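You operate a simulated robot arm through the tools that you are given. There is no shell and no other tool.

Carry out the task below with a simulated robot arm. There is one attempt and no reset: what you move stays moved.

Task
Finish the tall green fixture's arc with the gold sheet and the white clip.
Fine: lay the sheet straight in the gap; red roller till the bubbles are out, then back; peel the film off into the FILM bin; push the clip on over the sheet's middle; the arc stays in its fixture.

It is judged by the outcome, as a careful person would: the job done as asked, and still so three seconds after it is handed in. It fails if anything else is knocked over, pushed out of place, dropped, spilled or broken. Flat cloth is picked up by pressing the open fingertips on it (5 to 10 N) and closing them slowly along it; thin cloth reads only 2 to 8 mm in the jaws.

Robot
A 7-joint arm with a two-finger parallel gripper on a trunk, on a base that drives. Base frame: it is fixed to the floor where the robot stands at the start and does not move with it; the origin is under the middle of the robot, x ahead of it, y to its left, z up. Units: mm, rad, N and s.
With the tool pointing down near the work surface it reaches from about 260 to 700 mm from the robot's upright axis, wherever it stands. Its first joint turns from -2.897 to 2.897 rad. Places, roughly: black clip, white clip [2000, -750, 750]; black lever of the tall green fixture [2600, -500, 900]; blue lever of the tall green fixture [2900, -500, 1000]; blue sheet, gold sheet, green sheet, pink sheet [2500, -500, 750]; film bin [2500, -800, 800]; holder of the red roller [2500, -400, 800]; ledge of the round block [2800, -600, 1000]; purple sheet [2250, -1000, 750]; red roller [2500, -500, 1000]; teal sheet [2250, -1250, 750]; upright orange arc (30x3x15 cm) [2800, -600, 1000]; yellow lever of the tall green fixture [2600, -600, 1000]. Payload 3.43 kg.
Tool frame: the origin (TCP) lies between the finger pads and is the grasp point; the fingertips stand 30 mm ahead of it; z points along the fingers, y is the line along which they close. The gripper opens to 94 mm. The fingers are 28 mm wide and 10 mm thick; the gripper's body (50 by 96 mm) begins 55 mm behind the TCP.
Orientation is that of the tool frame in the base frame, as a unit quaternion [x, y, z, w]. With the fingers straight down and closing along the base's y, the tool's x points along the base's -x, its y along +y and its z along -z.

Tools
- The arm moves only by the tool move_arm. Its argument "steps" is a list of rows, each a list of 7 numbers: the shift along the tool's x, y, z in mm, then the turn, a rotation vector about the tool's x, y, z in rad, then the opening, from 0 (shut) to 1 (fully open). In form: [[dx, dy, dz, ax, ay, az, fingers], ...]. A call has 1 to 20 rows; each row shifts and turns the commanded pose from where the row before left it, along the tool's axes as they then stand. Each row takes 0.2 s and may step no farther than 50 mm and 0.15 rad from the row before; otherwise, or with a gripper value out of range, the whole call is refused. A pose out of reach is approached as far as the arm can. The call stops where the force on the tool passes 40 N (or 10 N more than at its start, if that is more) or the arm is blocked; 0.2 s more then pass. The fingers move at their own pace (about 108 mm/s each) and stop on an object; they squeeze with about 39 N. The grip force told is the motor's: it shows also when the fingers shut on nothing. Time passes only in rows, and 0.2 s behind the last, so rows that do not move let the fingers close. The reply holds the time, the measured pose of the TCP, the force on the tool along the base axes, the opening and the grip force, in the units named above and with some noise, with the torque about the TCP (base axes, N m) and any sound that the robot's microphone picked up.
- Cameras (640 x 400 px; columns grow to the right, rows downward): "scene" is now at [384.4, 155.9, 1162.3]; the picture's right is [-0.00, -0.75, -0.67], its down [-0.36, -0.62, 0.69] and it looks along [-0.93, 0.24, -0.27] (base axes); focal length 214 px, centre (320, 200). "wrist" rides on the gripper at [76, 14, -103] in the tool frame; the picture's right is [-0.18, 0.98, 0.00], its down [-0.75, -0.14, -0.64] and it looks along [-0.63, -0.12, 0.77] (tool axes); focal length 243 px, centre (320, 200). There is no depth. A picture from a camera that has moved, and an enlarged one, comes with that camera's place and axes in the base frame and with its lens. The place of the scene camera against the robot may be out by one fixed shift of up to 18 mm in any direction.
- snapshot(camera): a new picture of that camera. The clock stands still meanwhile.
- raise_lower(by): slides the trunk up (or, below 0, down) by that many mm; the arm and the scene camera ride with it, the base frame stays. It gives what a move gives, with no picture.
- steer(legs): drives the robot by 1 to 6 legs, each [ahead, left, turn to the left] in mm, mm and rad, along the robot's own axes; the way and the turn of a leg run together, so that a leg with both is an arc; at most 1500 mm and 3.142 rad a leg. The arm and the cameras ride along, it lands a little off, and it stops where it bumps. It gives what a move gives.
- aim_head(pan, tilt): turns the head with the scene camera to pan (to the left, within 1.396 rad either way) and tilt (down, from -0.506 to 1.204), counted from straight ahead of the robot. It gives what a move gives.
- zoom(camera, box): a new picture of the part [left, top, right, bottom] of that camera's present view, enlarged. The clock stands still meanwhile.
- job_done(): hands the job in; it is judged then, once.

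Nothing tells you exact positions but the pictures and the camera data. Unless the task says otherwise, let go and move clear before handing in.

The tools are called after "Call:" as name(argument=value, ...) on one line, values as JSON. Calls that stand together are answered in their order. move_arm: Moves the arm, as the interface text tells. Its arguments: {"type":"object","properties":{"steps":{"type":"array","items":{"type":"array","items":{"type":"number"}}}},"required":["steps"]} The other tools are called the same way: raise_lower (by) slides the trunk up or down; steer (legs) drives the base; aim_head (pan, tilt) turns the head that bears the scene camera; snapshot (camera) takes a picture; zoom (camera, box) takes an enlarged picture of a part of a camera's view; job_done () hands the job in.

At the start:

```text
time_s: 0.0
eef_pos: [376.5, 132.9, 1075.3]
tool_rot: [-0.001, 1.0, 0.0, 0.0]
contact_force: [-0.2, 0.3, -0.1]
wrist_torque: [0.0, -0.01, 0.02]
gripper_width: 93.7
gripper_force: 0.1
trunk travel left (down, up): [-275.0, 315.0]
robot x, y, heading: [-2.1, 1.0, -0.004]
head pan, tilt: [0.73, 1.201]
```

scene: 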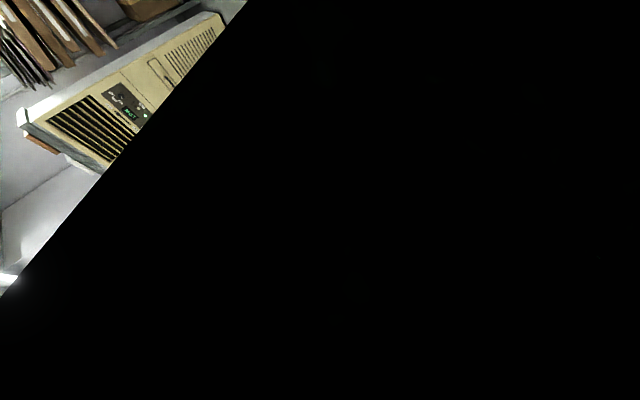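
wrist: 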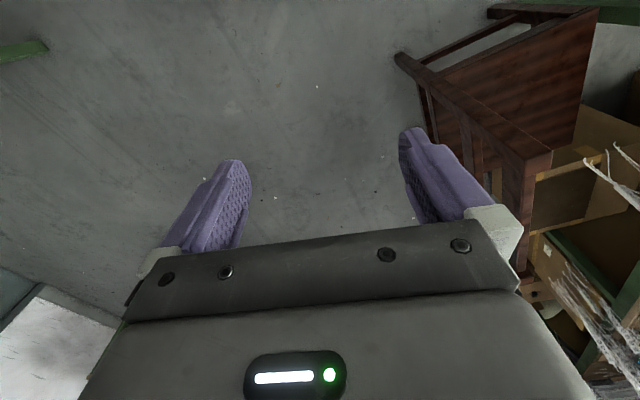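

The scene camera is mostly blocked and looks the wrong way; the wrist camera shows floor and furniture. I'll aim the head ahead toward the work area first.

Call:
aim_head(pan=-0.2, tilt=0.2)

Call:
snapshot(camera="scene")

```text
time_s: 1.3
eef_pos: [377.2, 130.6, 1075.7]
tool_rot: [0.0, 1.0, 0.0, 0.0]
contact_force: [0.1, 0.0, 1.3]
wrist_torque: [-0.03, 0.0, 0.02]
gripper_width: 94.2
gripper_force: 0.1
trunk travel left (down, up): [-275.0, 315.0]
robot x, y, heading: [1.0, 1.9, -0.004]
head pan, tilt: [-0.201, 0.201]
```

```text
taken
camera scene: at [465.7, 100.0, 1112.6], right [0.0, -0.98, 0.2], down [-0.98, 0.04, 0.2], along [-0.2, -0.19, -0.96], focal length 214 px, centre (320, 200)
```

scene: 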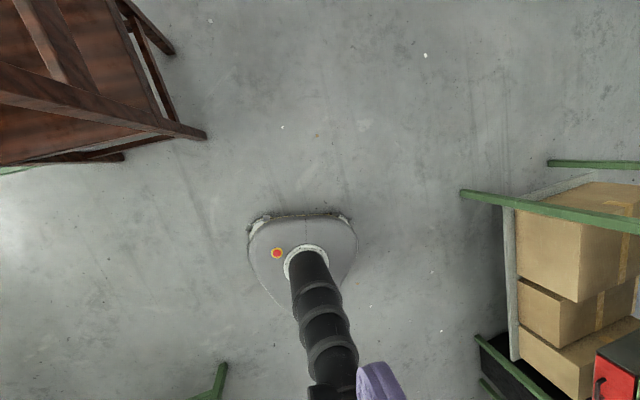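

The camera looks nearly straight down at this tilt, so I'll tilt it as far up as it goes and look ahead.

Call:
aim_head(pan=-0.3, tilt=-0.506)

Call:
snapshot(camera="scene")

```text
time_s: 2.3
eef_pos: [376.2, 131.4, 1075.4]
tool_rot: [0.001, 1.0, -0.001, 0.0]
contact_force: [-0.2, -0.2, 0.8]
wrist_torque: [0.0, 0.0, 0.02]
gripper_width: 94.1
gripper_force: 0.1
trunk travel left (down, up): [-275.0, 315.0]
robot x, y, heading: [-0.3, -2.9, 0.002]
head pan, tilt: [-0.3, -0.499]
```

```text
taken
camera scene: at [524.2, 98.7, 1139.9], right [0.0, -0.96, 0.3], down [-0.88, -0.14, -0.46], along [0.48, -0.26, -0.84], focal length 214 px, centre (320, 200)
```

scene: 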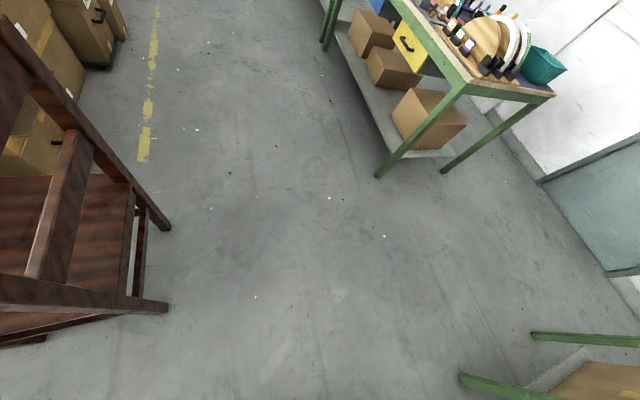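

I see a green-legged bench up and to the right holding a round block, arc and teal bin, and a chair at left. I'll look further around before driving.

Call:
aim_head(pan=-1.0, tilt=-0.506)

Call:
snapshot(camera="scene")

Call:
aim_head(pan=0.3, tilt=-0.506)

Call:
snapshot(camera="scene")

```text
time_s: 3.4
eef_pos: [376.5, 132.4, 1076.2]
tool_rot: [0.0, 1.0, 0.0, 0.0]
contact_force: [1.1, -0.3, -0.3]
wrist_torque: [-0.02, -0.02, -0.01]
gripper_width: 94.2
gripper_force: 0.1
trunk travel left (down, up): [-275.0, 315.0]
robot x, y, heading: [0.4, 3.3, -0.003]
head pan, tilt: [-1.0, -0.499]
```

```text
taken
camera scene: at [524.3, 62.2, 1167.7], right [0.0, -0.54, 0.84], down [-0.88, -0.4, -0.26], along [0.48, -0.74, -0.47], focal length 214 px, centre (320, 200)
```

scene: 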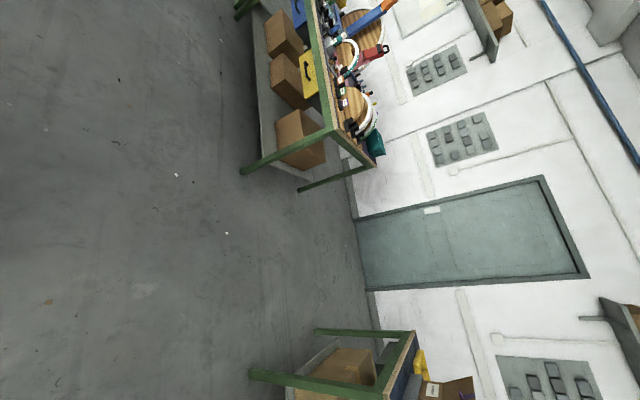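

```text
time_s: 4.9
eef_pos: [376.4, 131.6, 1076.3]
tool_rot: [0.0, 1.0, 0.001, 0.0]
contact_force: [0.0, 0.2, 0.1]
wrist_torque: [0.0, -0.01, 0.0]
gripper_width: 94.2
gripper_force: 0.0
trunk travel left (down, up): [-275.0, 315.0]
robot x, y, heading: [-1.1, -0.2, -0.001]
head pan, tilt: [0.3, -0.499]
```

```text
taken
camera scene: at [524.3, 138.3, 1139.9], right [0.0, -0.96, -0.29], down [-0.88, 0.14, -0.46], along [0.48, 0.26, -0.84], focal length 214 px, centre (320, 200)
```

scene: 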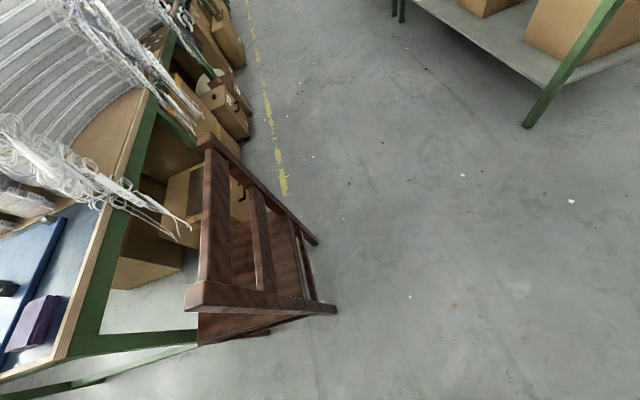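

The bench's long edge runs from about (1480,-740) rising toward (2600,-365), so it is turned about 18°; the chair legs are near (560..910, 420..530). I'll drive ahead, keeping slightly right of the chair, then look again.

Call:
steer(legs=[[300, -80, 0], [1100, 0, 0]])

Call:
aim_head(pan=-0.6, tilt=-0.506)

Call:
snapshot(camera="scene")

```text
time_s: 12.1
eef_pos: [1755.6, 65.4, 1076.3]
tool_rot: [-0.006, 1.0, -0.001, 0.0]
contact_force: [0.7, -0.1, 0.3]
wrist_torque: [0.0, 0.02, 0.01]
gripper_width: 94.1
gripper_force: 0.1
trunk travel left (down, up): [-275.0, 315.0]
robot x, y, heading: [1383.4, -78.8, 0.014]
head pan, tilt: [0.3, -0.499]
```

```text
time_s: 13.3
eef_pos: [1755.4, 64.2, 1075.0]
tool_rot: [-0.005, 1.0, 0.0, 0.0]
contact_force: [-0.2, -0.3, 0.4]
wrist_torque: [0.01, -0.01, -0.01]
gripper_width: 94.3
gripper_force: 0.0
trunk travel left (down, up): [-275.0, 315.0]
robot x, y, heading: [1377.8, -71.0, 0.012]
head pan, tilt: [-0.6, -0.499]
```

```text
taken
camera scene: at [1903.5, 15.6, 1148.6], right [0.01, -0.83, 0.56], down [-0.87, -0.28, -0.4], along [0.49, -0.49, -0.72], focal length 214 px, centre (320, 200)
```

scene: 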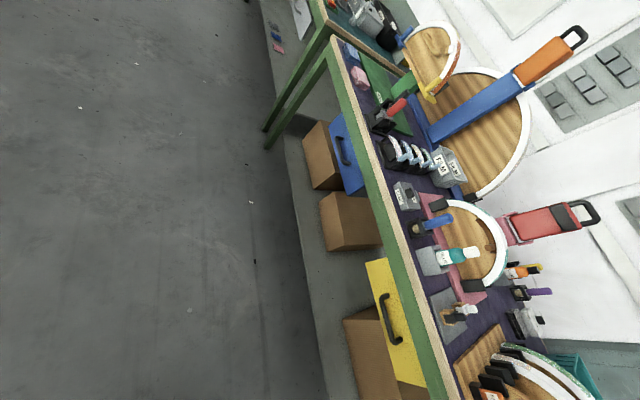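

I see several round-block fixtures (pink, blue, green), a red roller on a holder on a green plate, a row of film/clip stands. I'll zoom in on parts.

Call:
zoom(camera="scene", box=[320, 0, 560, 150])

Call:
zoom(camera="scene", box=[370, 100, 530, 200])

Call:
zoom(camera="scene", box=[380, 160, 620, 400])

```text
2.67 times, centred on (440, 75) of scene
camera zoom: at [1903.5, 15.6, 1148.6], right [0.01, -0.83, 0.56], down [-0.87, -0.28, -0.4], along [0.49, -0.49, -0.72], focal length 572 px, centre (0, 533)
```

zoom: 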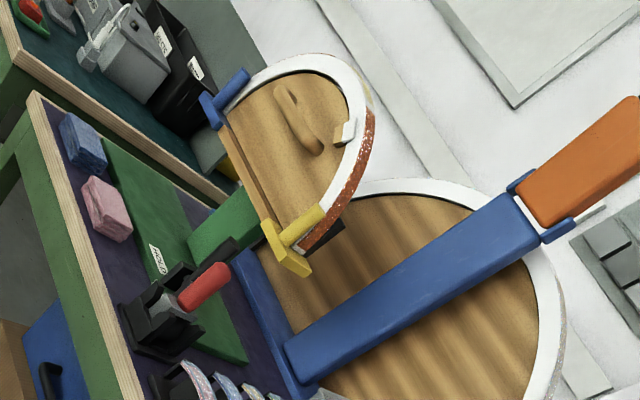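

```text
4.00 times, centred on (450, 150) of scene
camera zoom: at [1903.5, 15.6, 1148.6], right [0.01, -0.83, 0.56], down [-0.87, -0.28, -0.4], along [0.49, -0.49, -0.72], focal length 858 px, centre (-200, 400)
```

zoom: 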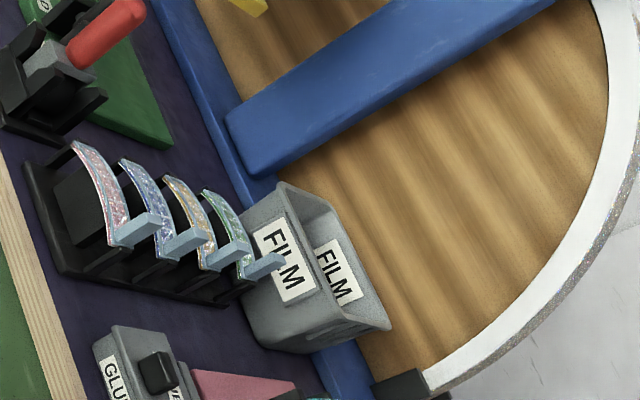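

```text
1.67 times, centred on (500, 280) of scene
camera zoom: at [1903.5, 15.6, 1148.6], right [0.01, -0.83, 0.56], down [-0.87, -0.28, -0.4], along [0.49, -0.49, -0.72], focal length 358 px, centre (20, 67)
```

zoom: 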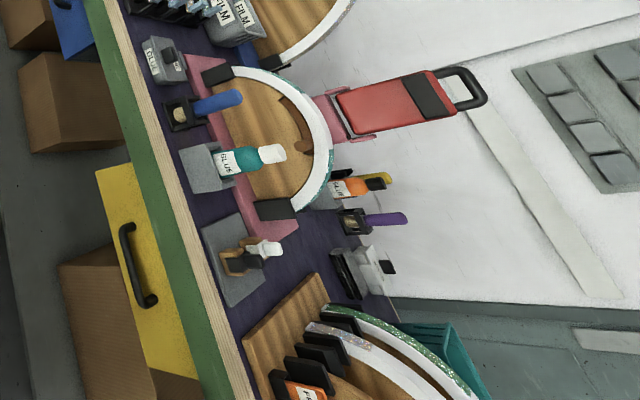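

The tall green fixture stands near (2750,-535) with arc top about z≈1080; the four film-backed sheets sit in a black rack by the FILM bin, the clips on a grey plate near (2000,-750). I'll raise the trunk for clearance and drive to face the fixture.

Call:
raise_lower(by=250)

Call:
steer(legs=[[1220, 116, 0], [0, 0, -1.34]])

Call:
aim_head(pan=0, tilt=-0.3)

Call:
snapshot(camera="scene")

Call:
snapshot(camera="wrist")

```text
time_s: 15.9
eef_pos: [1755.6, 64.5, 1323.5]
tool_rot: [-0.006, 1.0, 0.0, 0.0]
contact_force: [0.1, -0.2, 1.5]
wrist_torque: [-0.01, 0.0, 0.0]
gripper_width: 93.9
gripper_force: 0.1
trunk travel left (down, up): [-525.0, 65.0]
robot x, y, heading: [1382.5, -70.1, 0.012]
head pan, tilt: [-0.6, -0.499]
```

```text
time_s: 25.6
eef_pos: [2807.7, -272.0, 1326.0]
tool_rot: [0.632, 0.775, 0.0, 0.0]
contact_force: [0.0, 0.3, -0.8]
wrist_torque: [0.03, -0.01, -0.03]
gripper_width: 93.8
gripper_force: 0.0
trunk travel left (down, up): [-525.0, 65.0]
robot x, y, heading: [2604.4, 71.7, -1.366]
head pan, tilt: [-0.6, -0.499]
```

```text
time_s: 26.6
eef_pos: [2808.6, -272.4, 1325.2]
tool_rot: [0.632, 0.775, 0.0, 0.0]
contact_force: [0.0, 0.3, -0.4]
wrist_torque: [0.0, 0.03, 0.01]
gripper_width: 93.9
gripper_force: 0.0
trunk travel left (down, up): [-525.0, 65.0]
robot x, y, heading: [2600.3, 73.4, -1.365]
head pan, tilt: [0.0, -0.3]
```

```text
taken
camera scene: at [2833.4, -418.2, 1375.4], right [-0.98, -0.2, 0.0], down [-0.19, 0.94, -0.3], along [0.06, -0.29, -0.96], focal length 214 px, centre (320, 200)
```

scene: 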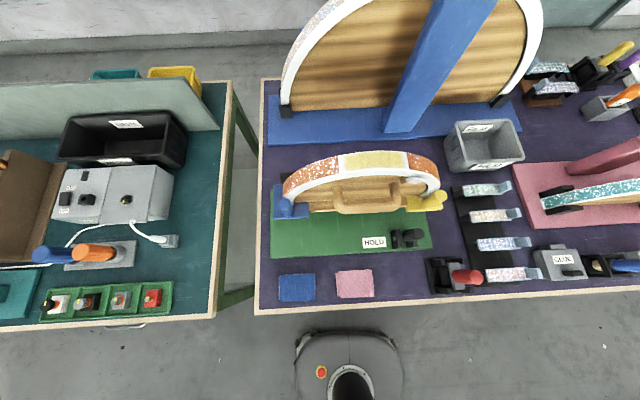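

```text
taken
camera wrist: at [2807.3, -194.2, 1427.5], right [1.0, 0.02, 0.0], down [0.01, -0.77, 0.64], along [0.01, -0.64, -0.77], focal length 243 px, centre (320, 200)
```

wrist: 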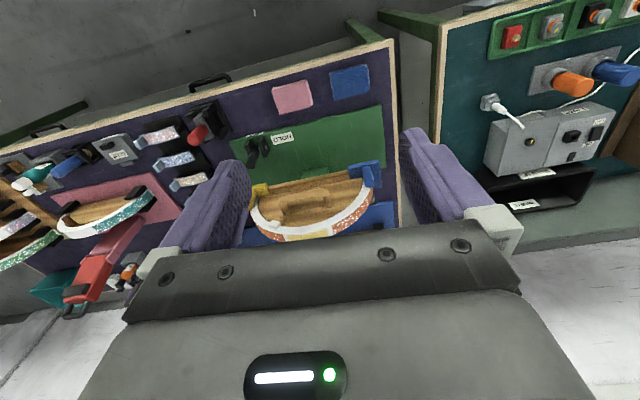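

From above I see the tall green fixture with an arc whose top middle has a pale gap, a black HOLD lever on its plate, a red roller beside, the rack of four sheets, and the FILM bin. I'll zoom in for details.

Call:
zoom(camera="scene", box=[260, 140, 460, 265])

Call:
zoom(camera="scene", box=[420, 110, 580, 310])

Call:
zoom(camera="scene", box=[520, 40, 640, 290])

Call:
zoom(camera="wrist", box=[220, 50, 420, 250])

```text
3.20 times, centred on (360, 202) of scene
camera zoom: at [2833.4, -418.2, 1375.4], right [-0.98, -0.2, 0.0], down [-0.19, 0.94, -0.3], along [0.06, -0.29, -0.96], focal length 686 px, centre (192, 192)
```

zoom: 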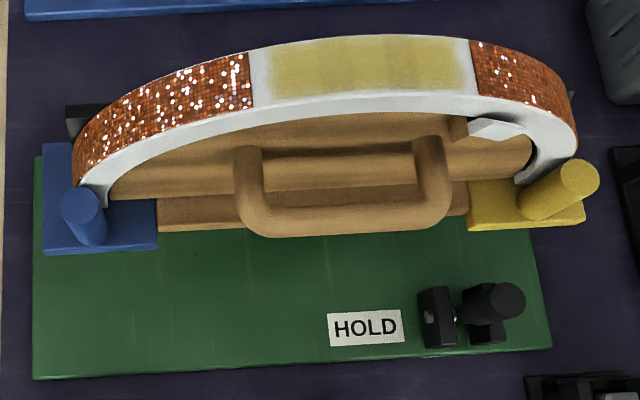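

```text
2.00 times, centred on (500, 210) of scene
camera zoom: at [2833.4, -418.2, 1375.4], right [-0.98, -0.2, 0.0], down [-0.19, 0.94, -0.3], along [0.06, -0.29, -0.96], focal length 429 px, centre (-40, 180)
```

zoom: 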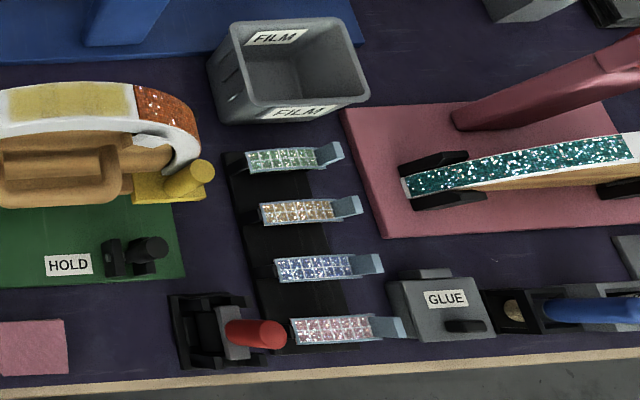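

```text
1.60 times, centred on (580, 165) of scene
camera zoom: at [2833.4, -418.2, 1375.4], right [-0.98, -0.2, 0.0], down [-0.19, 0.94, -0.3], along [0.06, -0.29, -0.96], focal length 343 px, centre (-96, 256)
```

zoom: 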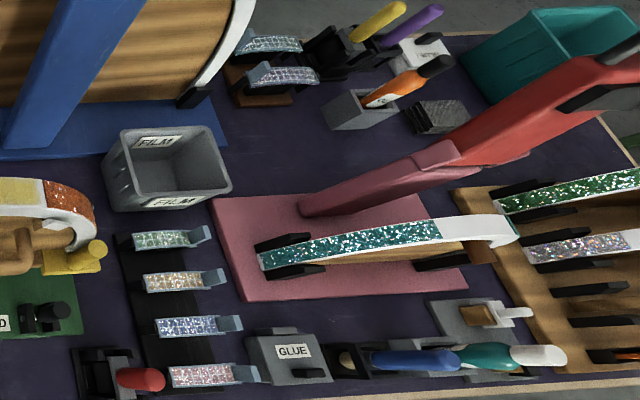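

```text
2.00 times, centred on (320, 150) of wrist
camera zoom: at [2807.3, -194.2, 1427.5], right [1.0, 0.02, 0.0], down [0.01, -0.77, 0.64], along [0.01, -0.64, -0.77], focal length 485 px, centre (320, 300)
```

zoom: 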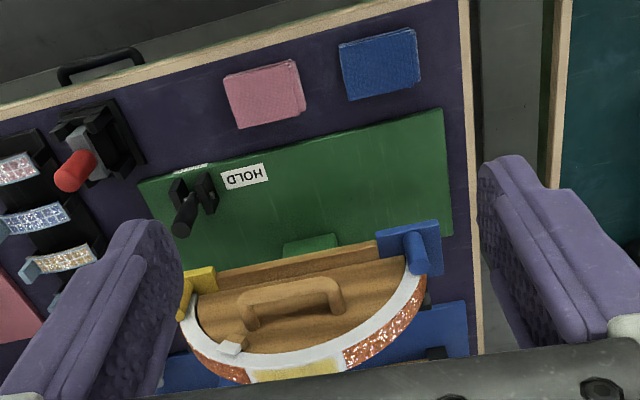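

The arc's plane is vertical and roughly parallel to the bench (turned ~0.2–0.25 rad), with a pale-yellow gap at its top near (2787,-586,1080); rack, roller and bin are right of it. I'll drive closer.

Call:
steer(legs=[[135, -39, 0.045]])

Call:
aim_head(pan=0, tilt=-0.1)

Call:
snapshot(camera="scene")

Call:
snapshot(camera="wrist")

```text
time_s: 27.9
eef_pos: [2816.7, -402.1, 1325.1]
tool_rot: [0.614, 0.789, 0.0, -0.001]
contact_force: [-0.9, -0.4, -0.4]
wrist_torque: [0.06, 0.01, -0.01]
gripper_width: 94.0
gripper_force: 0.0
trunk travel left (down, up): [-525.0, 65.0]
robot x, y, heading: [2597.6, -70.1, -1.321]
head pan, tilt: [0.0, -0.3]
```

```text
time_s: 28.6
eef_pos: [2816.9, -399.9, 1326.5]
tool_rot: [0.614, 0.79, 0.0, 0.0]
contact_force: [-0.4, 0.4, 0.2]
wrist_torque: [0.0, -0.01, 0.0]
gripper_width: 94.0
gripper_force: 0.0
trunk travel left (down, up): [-525.0, 65.0]
robot x, y, heading: [2597.6, -69.9, -1.325]
head pan, tilt: [0.0, -0.099]
```

```text
taken
camera scene: at [2844.0, -529.3, 1367.1], right [-0.97, -0.25, 0.0], down [-0.25, 0.96, -0.1], along [0.02, -0.1, -0.99], focal length 214 px, centre (320, 200)
```

scene: 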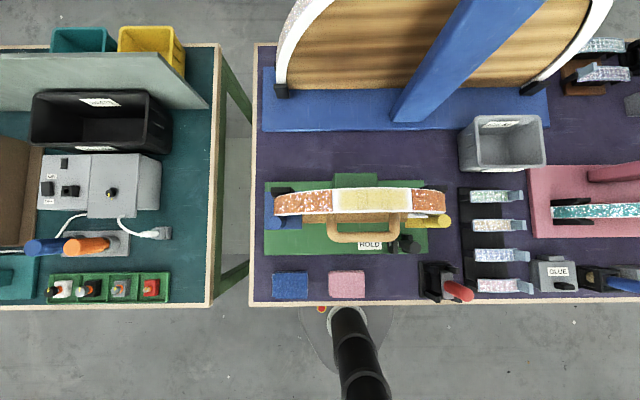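

```text
taken
camera wrist: at [2812.1, -323.0, 1427.6], right [1.0, 0.06, 0.0], down [0.05, -0.76, 0.64], along [0.04, -0.64, -0.77], focal length 243 px, centre (320, 200)
```

wrist: 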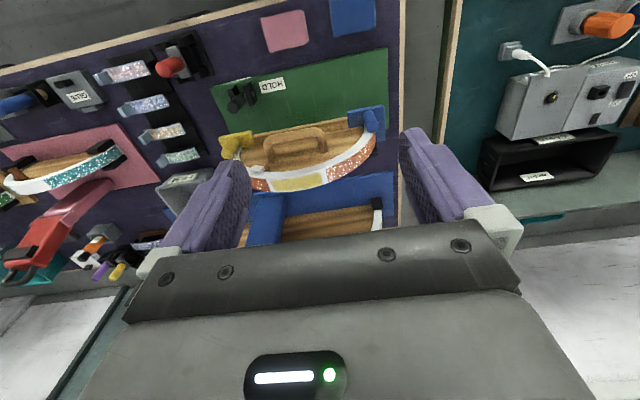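

The camera is now almost right above the fixture. I'll zoom in on the fixture, rack and roller.

Call:
zoom(camera="scene", box=[255, 165, 455, 290])

Call:
zoom(camera="scene", box=[410, 170, 560, 310])

Call:
zoom(camera="wrist", box=[200, 60, 420, 210])

```text
3.20 times, centred on (355, 228) of scene
camera zoom: at [2844.0, -529.3, 1367.1], right [-0.97, -0.25, 0.0], down [-0.25, 0.96, -0.1], along [0.02, -0.1, -0.99], focal length 686 px, centre (208, 112)
```

zoom: 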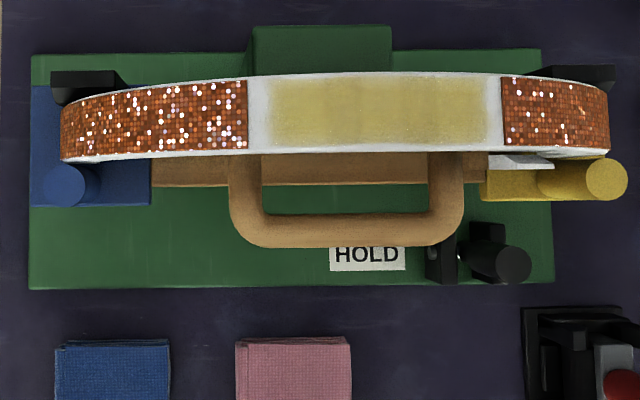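

```text
2.86 times, centred on (485, 240) of scene
camera zoom: at [2844.0, -529.3, 1367.1], right [-0.97, -0.25, 0.0], down [-0.25, 0.96, -0.1], along [0.02, -0.1, -0.99], focal length 613 px, centre (-151, 86)
```

zoom: 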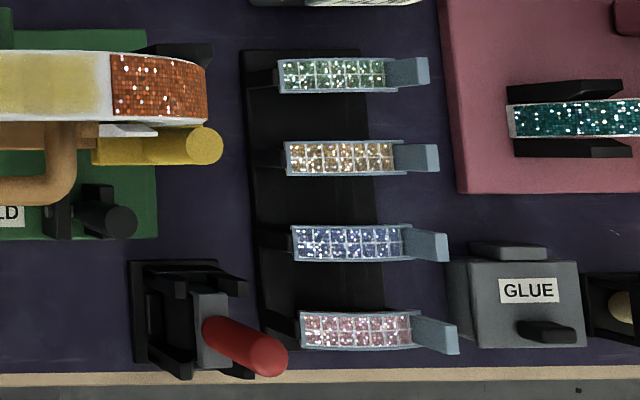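

```text
2.67 times, centred on (310, 135) of wrist
camera zoom: at [2812.1, -323.0, 1427.6], right [1.0, 0.06, 0.0], down [0.05, -0.76, 0.64], along [0.04, -0.64, -0.77], focal length 647 px, centre (347, 373)
```

zoom: 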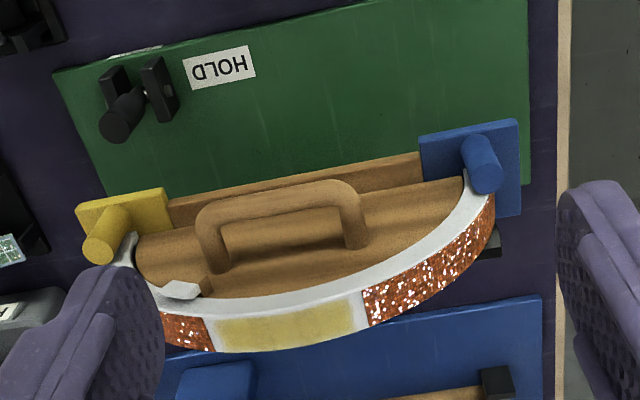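

The gap is slightly toward the yellow-lever side of the arc's top; the gold sheet is the second-from-far one in the rack with a blue film tab on its right end. I'll lower and tilt the wrist camera for a close frontal look at the fixture.

Call:
move_arm(steps=[[0, 0, 50, 0, 0, 0, 1], [0, 0, 50, 0, 0, 0, 1], [0, 0, 40, 0, 0, 0, 1], [0, 0, 0, 0, -0.15, 0, 1], [0, 0, 0, 0, -0.15, 0, 1], [0, 0, 0, 0, -0.15, 0, 1]])

Call:
snapshot(camera="wrist")

```text
time_s: 30.0
eef_pos: [2816.2, -398.4, 1184.1]
tool_rot: [0.598, 0.77, -0.137, 0.177]
contact_force: [0.1, 0.7, 0.5]
wrist_torque: [0.0, 0.01, -0.01]
gripper_width: 94.1
gripper_force: 0.1
trunk travel left (down, up): [-525.0, 65.0]
robot x, y, heading: [2595.5, -68.6, -1.322]
head pan, tilt: [0.0, -0.099]
```

```text
taken
camera wrist: at [2802.8, -285.5, 1243.1], right [0.99, 0.08, 0.08], down [-0.04, -0.42, 0.91], along [0.11, -0.9, -0.41], focal length 243 px, centre (320, 200)
```

wrist: 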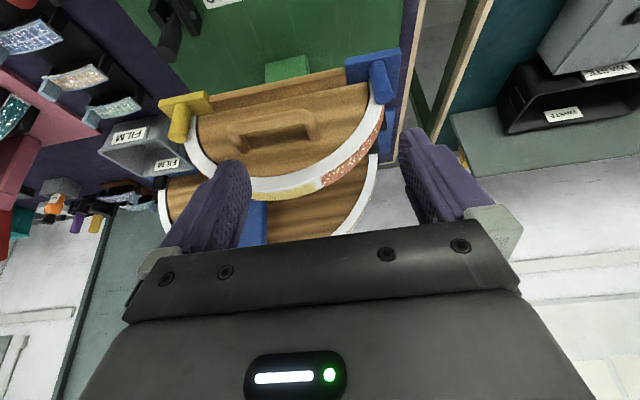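

Call:
zoom(camera="wrist", box=[140, 0, 420, 220])

Call:
zoom(camera="wrist", box=[0, 0, 180, 160])

```text
1.82 times, centred on (280, 110) of wrist
camera zoom: at [2802.8, -285.5, 1243.1], right [0.99, 0.08, 0.08], down [-0.04, -0.42, 0.91], along [0.11, -0.9, -0.41], focal length 441 px, centre (393, 364)
```

zoom: 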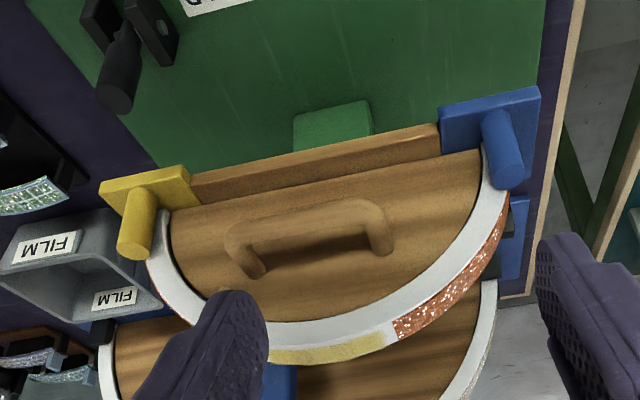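

```text
2.50 times, centred on (90, 80) of wrist
camera zoom: at [2802.8, -285.5, 1243.1], right [0.99, 0.08, 0.08], down [-0.04, -0.42, 0.91], along [0.11, -0.9, -0.41], focal length 606 px, centre (895, 500)
```

zoom: 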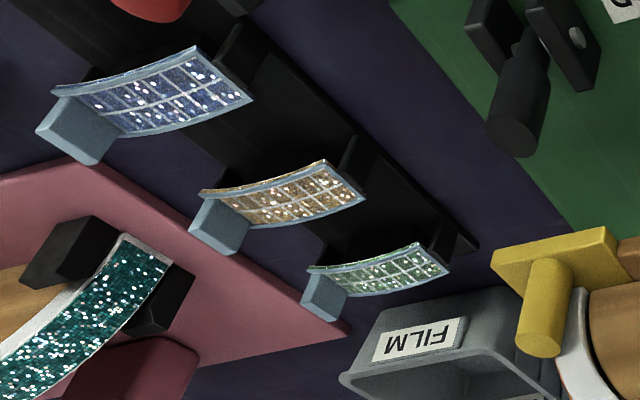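

The fixture is a half-disc block on a green post with the blue and yellow levers at the arc's ends; something white by the ledge is hidden by a finger. I'll shift the camera toward the yellow side to see it.

Call:
move_arm(steps=[[0, -50, 0, 0, 0, 0, 1], [0, -50, 0, 0, 0, 0, 1], [0, -40, 0, 0, 0, 0, 1], [0, 0, 0, 0, 0, 0, 1]])

Call:
snapshot(camera="wrist")

Call:
zoom(camera="wrist", box=[220, 20, 460, 220])

```text
time_s: 31.0
eef_pos: [2682.4, -432.5, 1184.7]
tool_rot: [0.597, 0.77, -0.138, 0.176]
contact_force: [0.6, -1.2, -0.7]
wrist_torque: [-0.02, 0.04, -0.01]
gripper_width: 94.0
gripper_force: 0.0
trunk travel left (down, up): [-525.0, 65.0]
robot x, y, heading: [2597.4, -69.3, -1.323]
head pan, tilt: [0.0, -0.099]
```

```text
taken
camera wrist: at [2668.7, -320.3, 1243.5], right [0.99, 0.08, 0.08], down [-0.04, -0.42, 0.91], along [0.11, -0.9, -0.42], focal length 243 px, centre (320, 200)
```

wrist: 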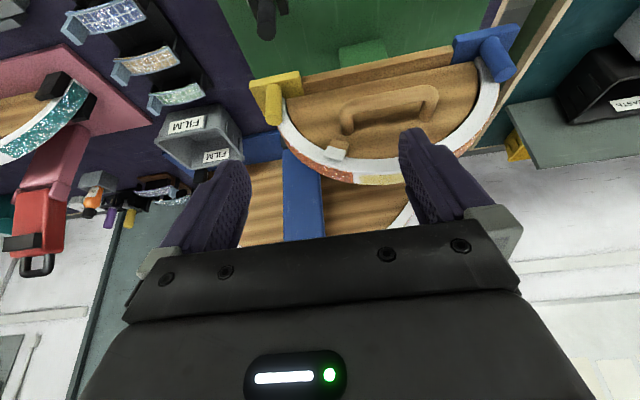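

```text
2.00 times, centred on (340, 120) of wrist
camera zoom: at [2668.7, -320.3, 1243.5], right [0.99, 0.08, 0.08], down [-0.04, -0.42, 0.91], along [0.11, -0.9, -0.42], focal length 485 px, centre (280, 360)
```

zoom: 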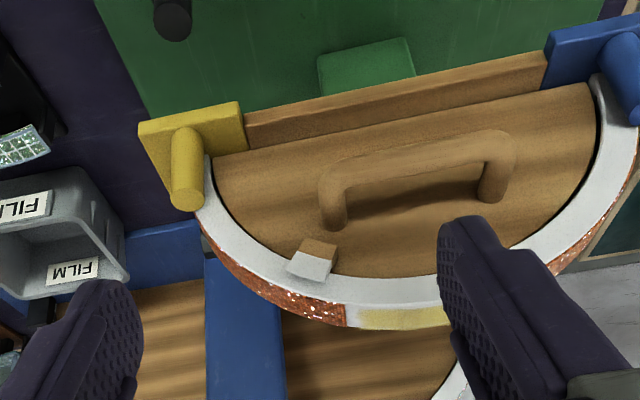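

There's a small wooden ledge with the arc's white lug against it on the yellow side. Now I'll look more closely at the black HOLD lever and the roller.

Call:
move_arm(steps=[[0, 0, 0, 0, 0.15, 0, 1], [0, 0, 0, 0, 0.15, 0, 1], [0, 0, 0, 0, 0.15, 0, 1], [0, 0, 0, 0, 0.15, 0, 1], [0, 0, 30, 0, 0.1, 0, 1], [0, 0, 0, 0, 0, 0, 1]])

Call:
snapshot(camera="wrist")

Call:
zoom(camera="wrist", box=[200, 20, 440, 220])

```text
time_s: 32.4
eef_pos: [2681.1, -431.8, 1153.3]
tool_rot: [0.609, 0.784, 0.076, -0.098]
contact_force: [-0.2, 0.9, -0.1]
wrist_torque: [-0.04, -0.02, 0.03]
gripper_width: 93.8
gripper_force: 0.0
trunk travel left (down, up): [-525.0, 65.0]
robot x, y, heading: [2594.6, -72.3, -1.319]
head pan, tilt: [0.0, -0.099]
```

```text
taken
camera wrist: at [2682.7, -380.5, 1271.3], right [1.0, 0.07, -0.05], down [0.08, -0.9, 0.44], along [-0.01, -0.44, -0.9], focal length 243 px, centre (320, 200)
```

wrist: 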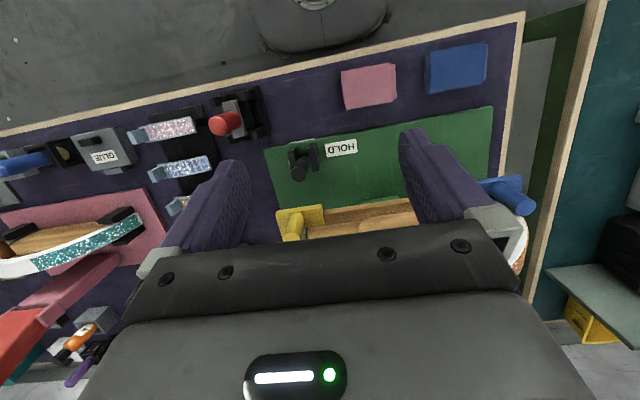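

```text
2.00 times, centred on (320, 120) of wrist
camera zoom: at [2682.7, -380.5, 1271.3], right [1.0, 0.07, -0.05], down [0.08, -0.9, 0.44], along [-0.01, -0.44, -0.9], focal length 485 px, centre (320, 360)
```

zoom: 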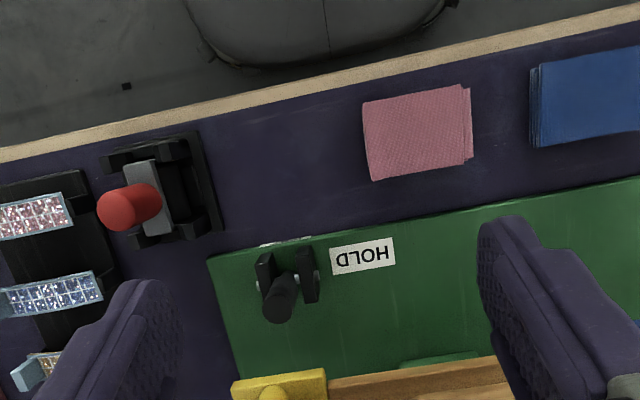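

The black lever sits between two posts by the HOLD label, and there seems to be another label on the plate's near edge. I'll lower the camera for a closer look.

Call:
move_arm(steps=[[40, 0, 0, 0, 0, 0, 1], [0, -20, 50, 0, 0, 0, 1], [0, 0, 50, 0, 0, 0, 1], [0, 0, 40, 0, 0, 0, 1], [0, 0, 0, 0, 0, 0, 1]])

Call:
snapshot(camera="wrist")

Call:
zoom(camera="wrist", box=[220, 60, 420, 220])

```text
refused: row 2 steps farther than a row can; nothing moved
```

```text
taken
camera wrist: at [2682.7, -380.5, 1271.3], right [1.0, 0.07, -0.05], down [0.08, -0.9, 0.44], along [-0.01, -0.44, -0.9], focal length 243 px, centre (320, 200)
```

wrist: 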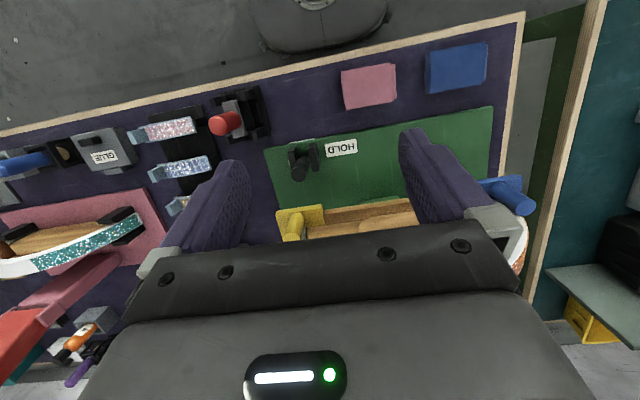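

```text
2.50 times, centred on (320, 140) of wrist
camera zoom: at [2682.7, -380.5, 1271.3], right [1.0, 0.07, -0.05], down [0.08, -0.9, 0.44], along [-0.01, -0.44, -0.9], focal length 606 px, centre (320, 350)
```

zoom: 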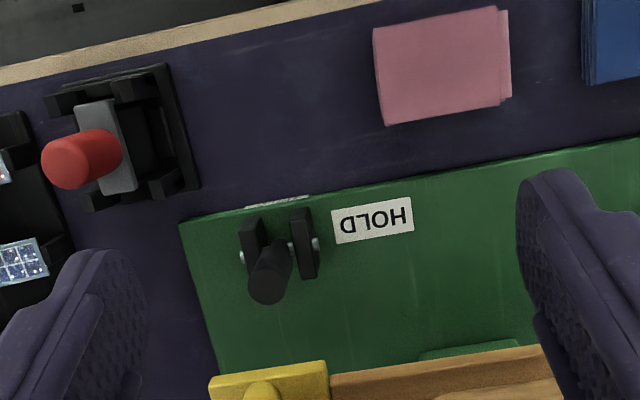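

One row was too long a step. I'll repeat with smaller rows.

Call:
move_arm(steps=[[45, 0, 0, 0, 0, 0, 1], [30, 0, 30, 0, 0, 0, 1], [0, 0, 50, 0, 0, 0, 1], [0, 0, 50, 0, 0, 0, 1], [0, 0, 30, 0, -0.15, 0, 1], [0, 0, 0, 0, -0.15, 0, 1], [0, 0, 0, 0, 0, 0, 1]])

Call:
snapshot(camera="wrist")

Call:
zoom(camera="wrist", box=[220, 40, 420, 200])

```text
time_s: 34.0
eef_pos: [2653.7, -324.3, 1020.0]
tool_rot: [0.613, 0.789, -0.015, 0.02]
contact_force: [0.4, -0.3, 0.4]
wrist_torque: [0.0, 0.0, 0.0]
gripper_width: 93.8
gripper_force: 0.0
trunk travel left (down, up): [-525.0, 65.0]
robot x, y, heading: [2597.4, -69.9, -1.317]
head pan, tilt: [0.0, -0.099]
```

```text
taken
camera wrist: at [2646.8, -241.4, 1117.7], right [1.0, 0.06, 0.01], down [0.04, -0.73, 0.68], along [0.05, -0.68, -0.73], focal length 243 px, centre (320, 200)
```

wrist: 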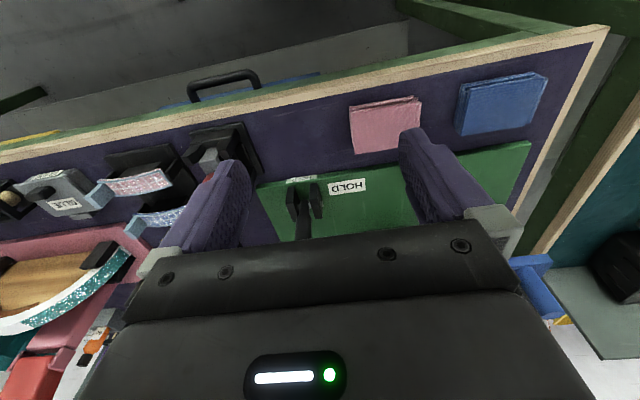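

```text
2.50 times, centred on (320, 120) of wrist
camera zoom: at [2646.8, -241.4, 1117.7], right [1.0, 0.06, 0.01], down [0.04, -0.73, 0.68], along [0.05, -0.68, -0.73], focal length 606 px, centre (320, 400)
```

zoom: 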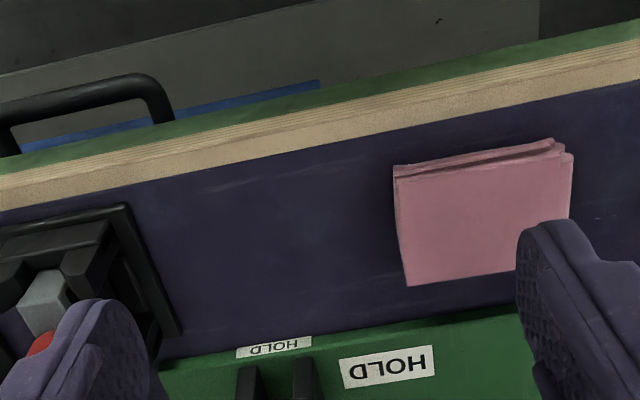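

Both labels read HOLD, naming the black lever, which stands upright; the steps don't call for it, so I plan to leave levers alone. Now I'll move over to look closely at the red roller and the rack.

Call:
move_arm(steps=[[0, 0, -50, 0, 0, 0, 1], [0, -50, 0, 0, 0, 0, 1], [0, -50, 0, 0, 0, 0, 1], [0, -50, 0, 0, 0, 0, 1], [0, -30, 0, 0, 0, 0, 1], [0, 0, 0, 0, 0, 0, 1]])

Call:
snapshot(camera="wrist")

Call:
zoom(camera="wrist", box=[220, 60, 420, 210])

```text
time_s: 34.5
eef_pos: [2640.9, -332.4, 1068.3]
tool_rot: [0.615, 0.787, -0.021, 0.03]
contact_force: [0.8, -0.7, -0.5]
wrist_torque: [0.03, 0.07, -0.09]
gripper_width: 93.8
gripper_force: 0.1
trunk travel left (down, up): [-525.0, 65.0]
robot x, y, heading: [2595.2, -73.0, -1.322]
head pan, tilt: [0.0, -0.099]
stopped in row 2: the force on the tool passed its limit at 76 N (the readings are from after the stop); the commanded pose is now the measured one
```

```text
taken
camera wrist: at [2634.2, -247.6, 1162.5], right [1.0, 0.06, 0.02], down [0.03, -0.72, 0.69], along [0.06, -0.69, -0.72], focal length 243 px, centre (320, 200)
```

wrist: 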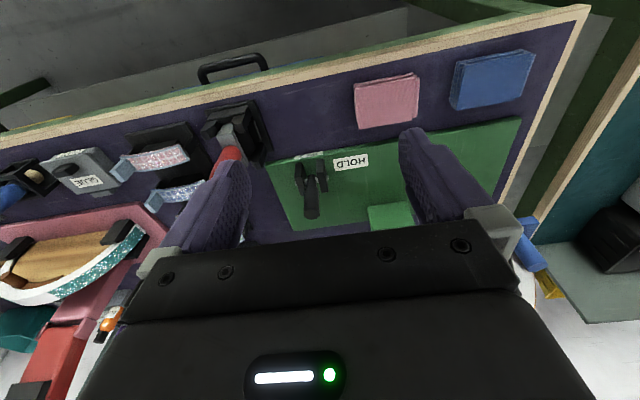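

```text
2.67 times, centred on (320, 135) of wrist
camera zoom: at [2634.2, -247.6, 1162.5], right [1.0, 0.06, 0.02], down [0.03, -0.72, 0.69], along [0.06, -0.69, -0.72], focal length 647 px, centre (320, 373)
```

zoom: 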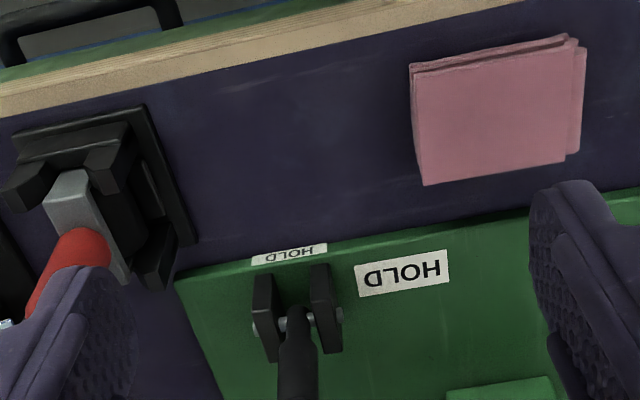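

The move stopped on a 76 N spike—likely self-contact as the hand was too close to the robot's column. I'll move forward away from the robot first, gently.

Call:
move_arm(steps=[[-30, 0, 0, 0, 0, 0, 1], [-40, 0, 0, 0, 0, 0, 1], [-40, 0, 0, 0, 0, 0, 1], [0, 0, 0, 0, 0, 0, 1]])

Call:
snapshot(camera="scene")

```text
time_s: 35.5
eef_pos: [2667.3, -436.8, 1077.6]
tool_rot: [0.616, 0.787, -0.02, 0.031]
contact_force: [0.1, 0.1, 0.8]
wrist_torque: [-0.01, 0.01, -0.03]
gripper_width: 94.1
gripper_force: 0.1
trunk travel left (down, up): [-525.0, 65.0]
robot x, y, heading: [2598.7, -67.3, -1.321]
head pan, tilt: [0.0, -0.099]
```

```text
taken
camera scene: at [2692.7, -562.8, 1126.7], right [-0.97, -0.24, 0.0], down [-0.24, 0.96, -0.17], along [0.05, -0.17, -0.98], focal length 214 px, centre (320, 200)
```

scene: 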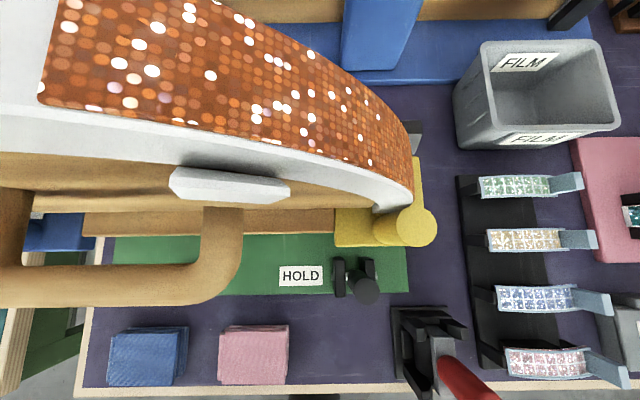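

I notice the scene camera actually rides with the hand (about 130 mm ahead of the TCP), so it gives close-up views. I'll zoom in on the rack and roller from here.

Call:
zoom(camera="scene", box=[440, 160, 640, 310])

Call:
zoom(camera="scene", box=[340, 280, 540, 400])

Call:
zoom(camera="scene", box=[100, 100, 460, 300])

```text
2.67 times, centred on (540, 235) of scene
camera zoom: at [2692.7, -562.8, 1126.7], right [-0.97, -0.24, 0.0], down [-0.24, 0.96, -0.17], along [0.05, -0.17, -0.98], focal length 572 px, centre (-267, 107)
```

zoom: 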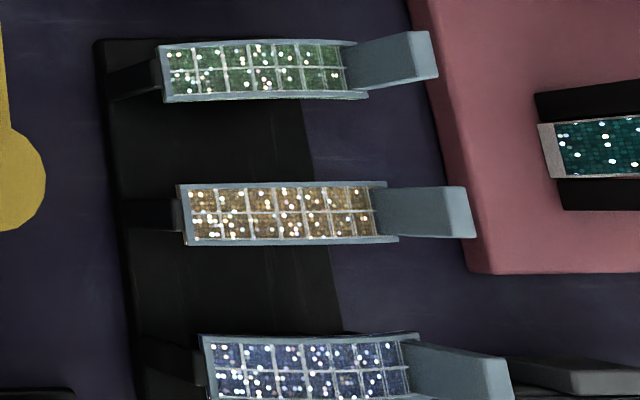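

```text
3.20 times, centred on (440, 340) of scene
camera zoom: at [2692.7, -562.8, 1126.7], right [-0.97, -0.24, 0.0], down [-0.24, 0.96, -0.17], along [0.05, -0.17, -0.98], focal length 686 px, centre (-64, -248)
```

zoom: 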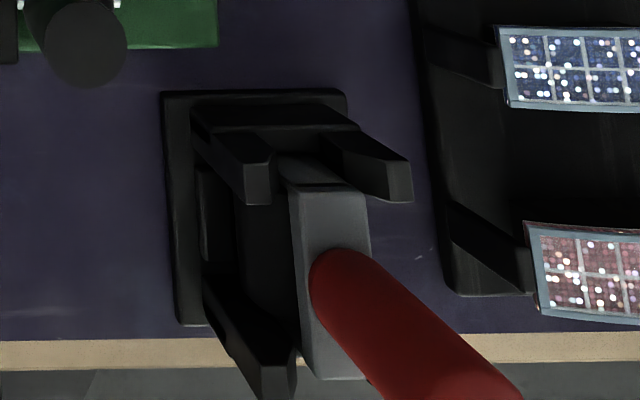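

```text
1.78 times, centred on (280, 200) of scene
camera zoom: at [2692.7, -562.8, 1126.7], right [-0.97, -0.24, 0.0], down [-0.24, 0.96, -0.17], along [0.05, -0.17, -0.98], focal length 381 px, centre (391, 200)
```

zoom: 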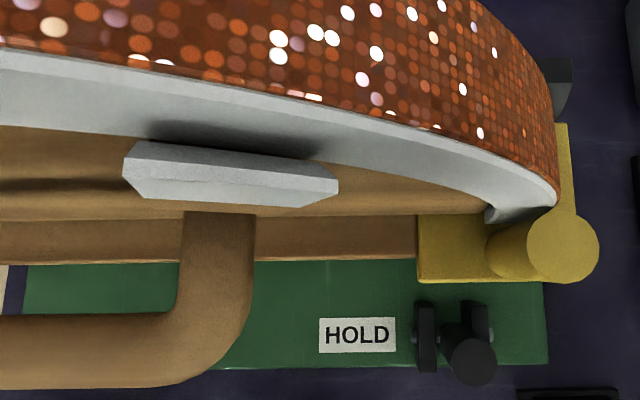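

I'll move toward the rack/roller side and look from there with both cameras.

Call:
move_arm(steps=[[0, -50, 0, 0, 0, 0, 1], [0, -50, 0, 0, 0, 0, 1], [0, -50, 0, 0, 0, 0, 1], [0, 0, 0, 0, 0, 0, 1]])

Call:
snapshot(camera="wrist")

Call:
zoom(camera="wrist", box=[160, 0, 460, 200])

Call:
snapshot(camera="scene")

```text
time_s: 36.5
eef_pos: [2521.2, -475.7, 1071.3]
tool_rot: [0.614, 0.788, -0.022, 0.031]
contact_force: [0.9, -0.9, 0.6]
wrist_torque: [-0.03, 0.02, -0.01]
gripper_width: 93.8
gripper_force: 0.0
trunk travel left (down, up): [-525.0, 65.0]
robot x, y, heading: [2594.5, -69.1, -1.319]
head pan, tilt: [0.0, -0.099]
```

```text
taken
camera wrist: at [2515.0, -390.1, 1167.6], right [1.0, 0.06, 0.02], down [0.03, -0.72, 0.69], along [0.06, -0.69, -0.72], focal length 243 px, centre (320, 200)
```

wrist: 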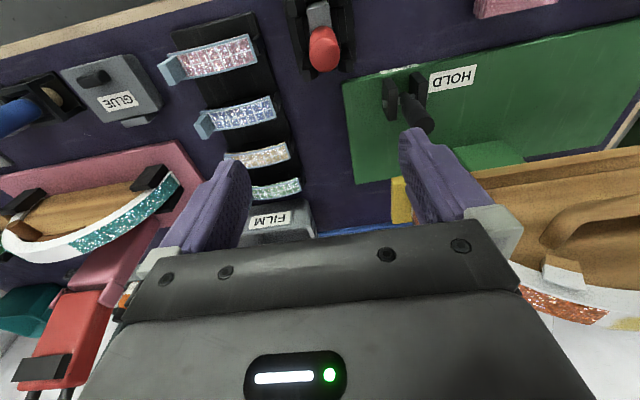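

```text
2.00 times, centred on (310, 100) of wrist
camera zoom: at [2515.0, -390.1, 1167.6], right [1.0, 0.06, 0.02], down [0.03, -0.72, 0.69], along [0.06, -0.69, -0.72], focal length 485 px, centre (340, 400)
```

zoom: 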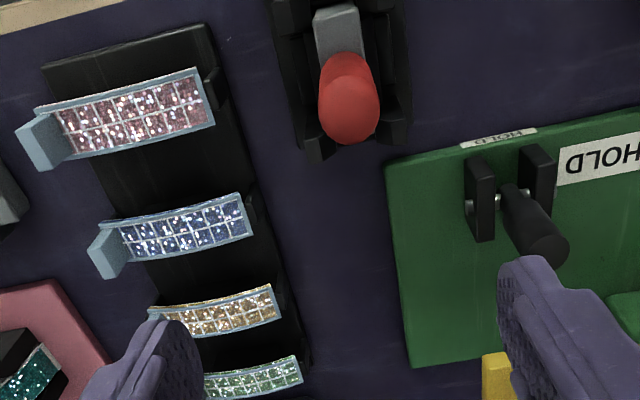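

```text
taken
camera scene: at [2547.5, -600.0, 1121.3], right [-0.97, -0.24, 0.0], down [-0.24, 0.96, -0.17], along [0.05, -0.17, -0.99], focal length 214 px, centre (320, 200)
```

scene: 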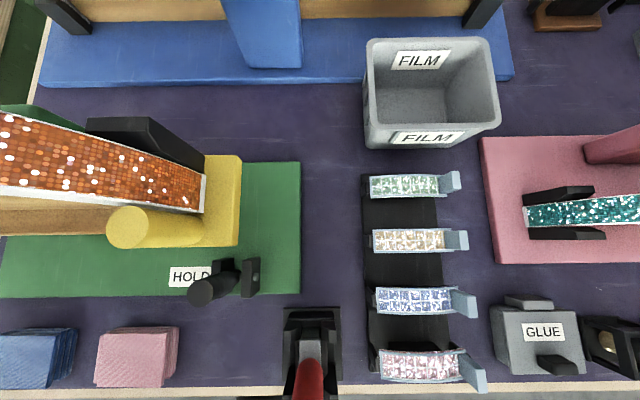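

The roller stands in its black cradle with the red handle up; the gold sheet is third from the robot. I'll turn the gripper 90° so the fingers close across the sheet's width and look from the side.

Call:
move_arm(steps=[[0, 0, 0, 0, 0.07, 0, 1], [0, 0, 0, 0, 0, 0.15, 1], [0, 0, 0, 0, 0, 0.15, 1], [0, 0, 0, 0, 0, 0.15, 1], [0, 0, 0, 0, 0, 0.15, 1], [0, 0, 0, 0, 0, 0.15, 1], [0, 0, 0, 0, 0, 0.15, 1], [0, 0, 0, 0, 0, 0.15, 1], [0, 0, 0, 0, 0, 0.15, 1], [0, 0, 0, 0, 0, 0.15, 1], [0, 0, 0, 0, 0, 0.15, 1], [0, 0, 0, 0, 0, 0.07, 1], [0, 0, 0, 0, 0, 0, 1]])

Call:
snapshot(camera="wrist")

Call:
snapshot(camera="scene")

```text
time_s: 39.3
eef_pos: [2524.0, -475.1, 1073.4]
tool_rot: [0.993, 0.122, 0.002, 0.002]
contact_force: [0.4, 0.2, -0.8]
wrist_torque: [0.02, 0.02, 0.01]
gripper_width: 94.1
gripper_force: 0.1
trunk travel left (down, up): [-525.0, 65.0]
robot x, y, heading: [2594.9, -68.2, -1.32]
head pan, tilt: [0.0, -0.099]
```

```text
taken
camera wrist: at [2600.4, -470.1, 1176.3], right [0.06, -1.0, 0.0], down [-0.77, -0.04, 0.64], along [-0.64, -0.04, -0.77], focal length 243 px, centre (320, 200)
```

wrist: 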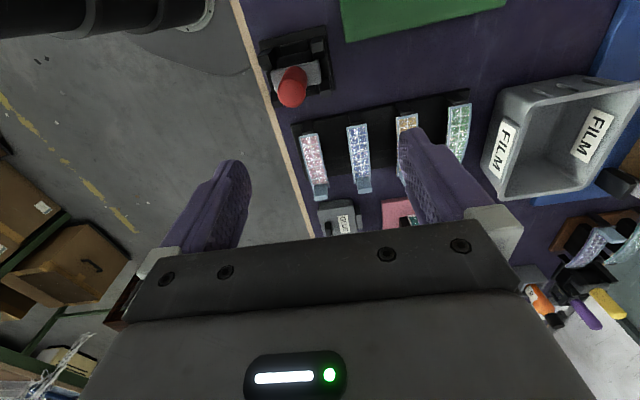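

```text
taken
camera scene: at [2405.8, -517.5, 1114.7], right [-0.24, 0.97, 0.0], down [0.97, 0.24, -0.09], along [-0.09, -0.03, -1.0], focal length 214 px, centre (320, 200)
```

scene: 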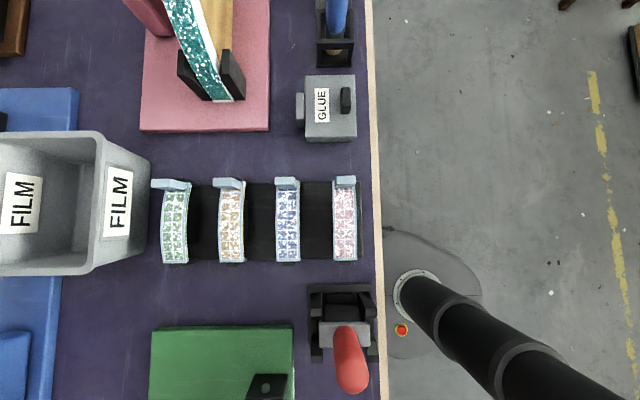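

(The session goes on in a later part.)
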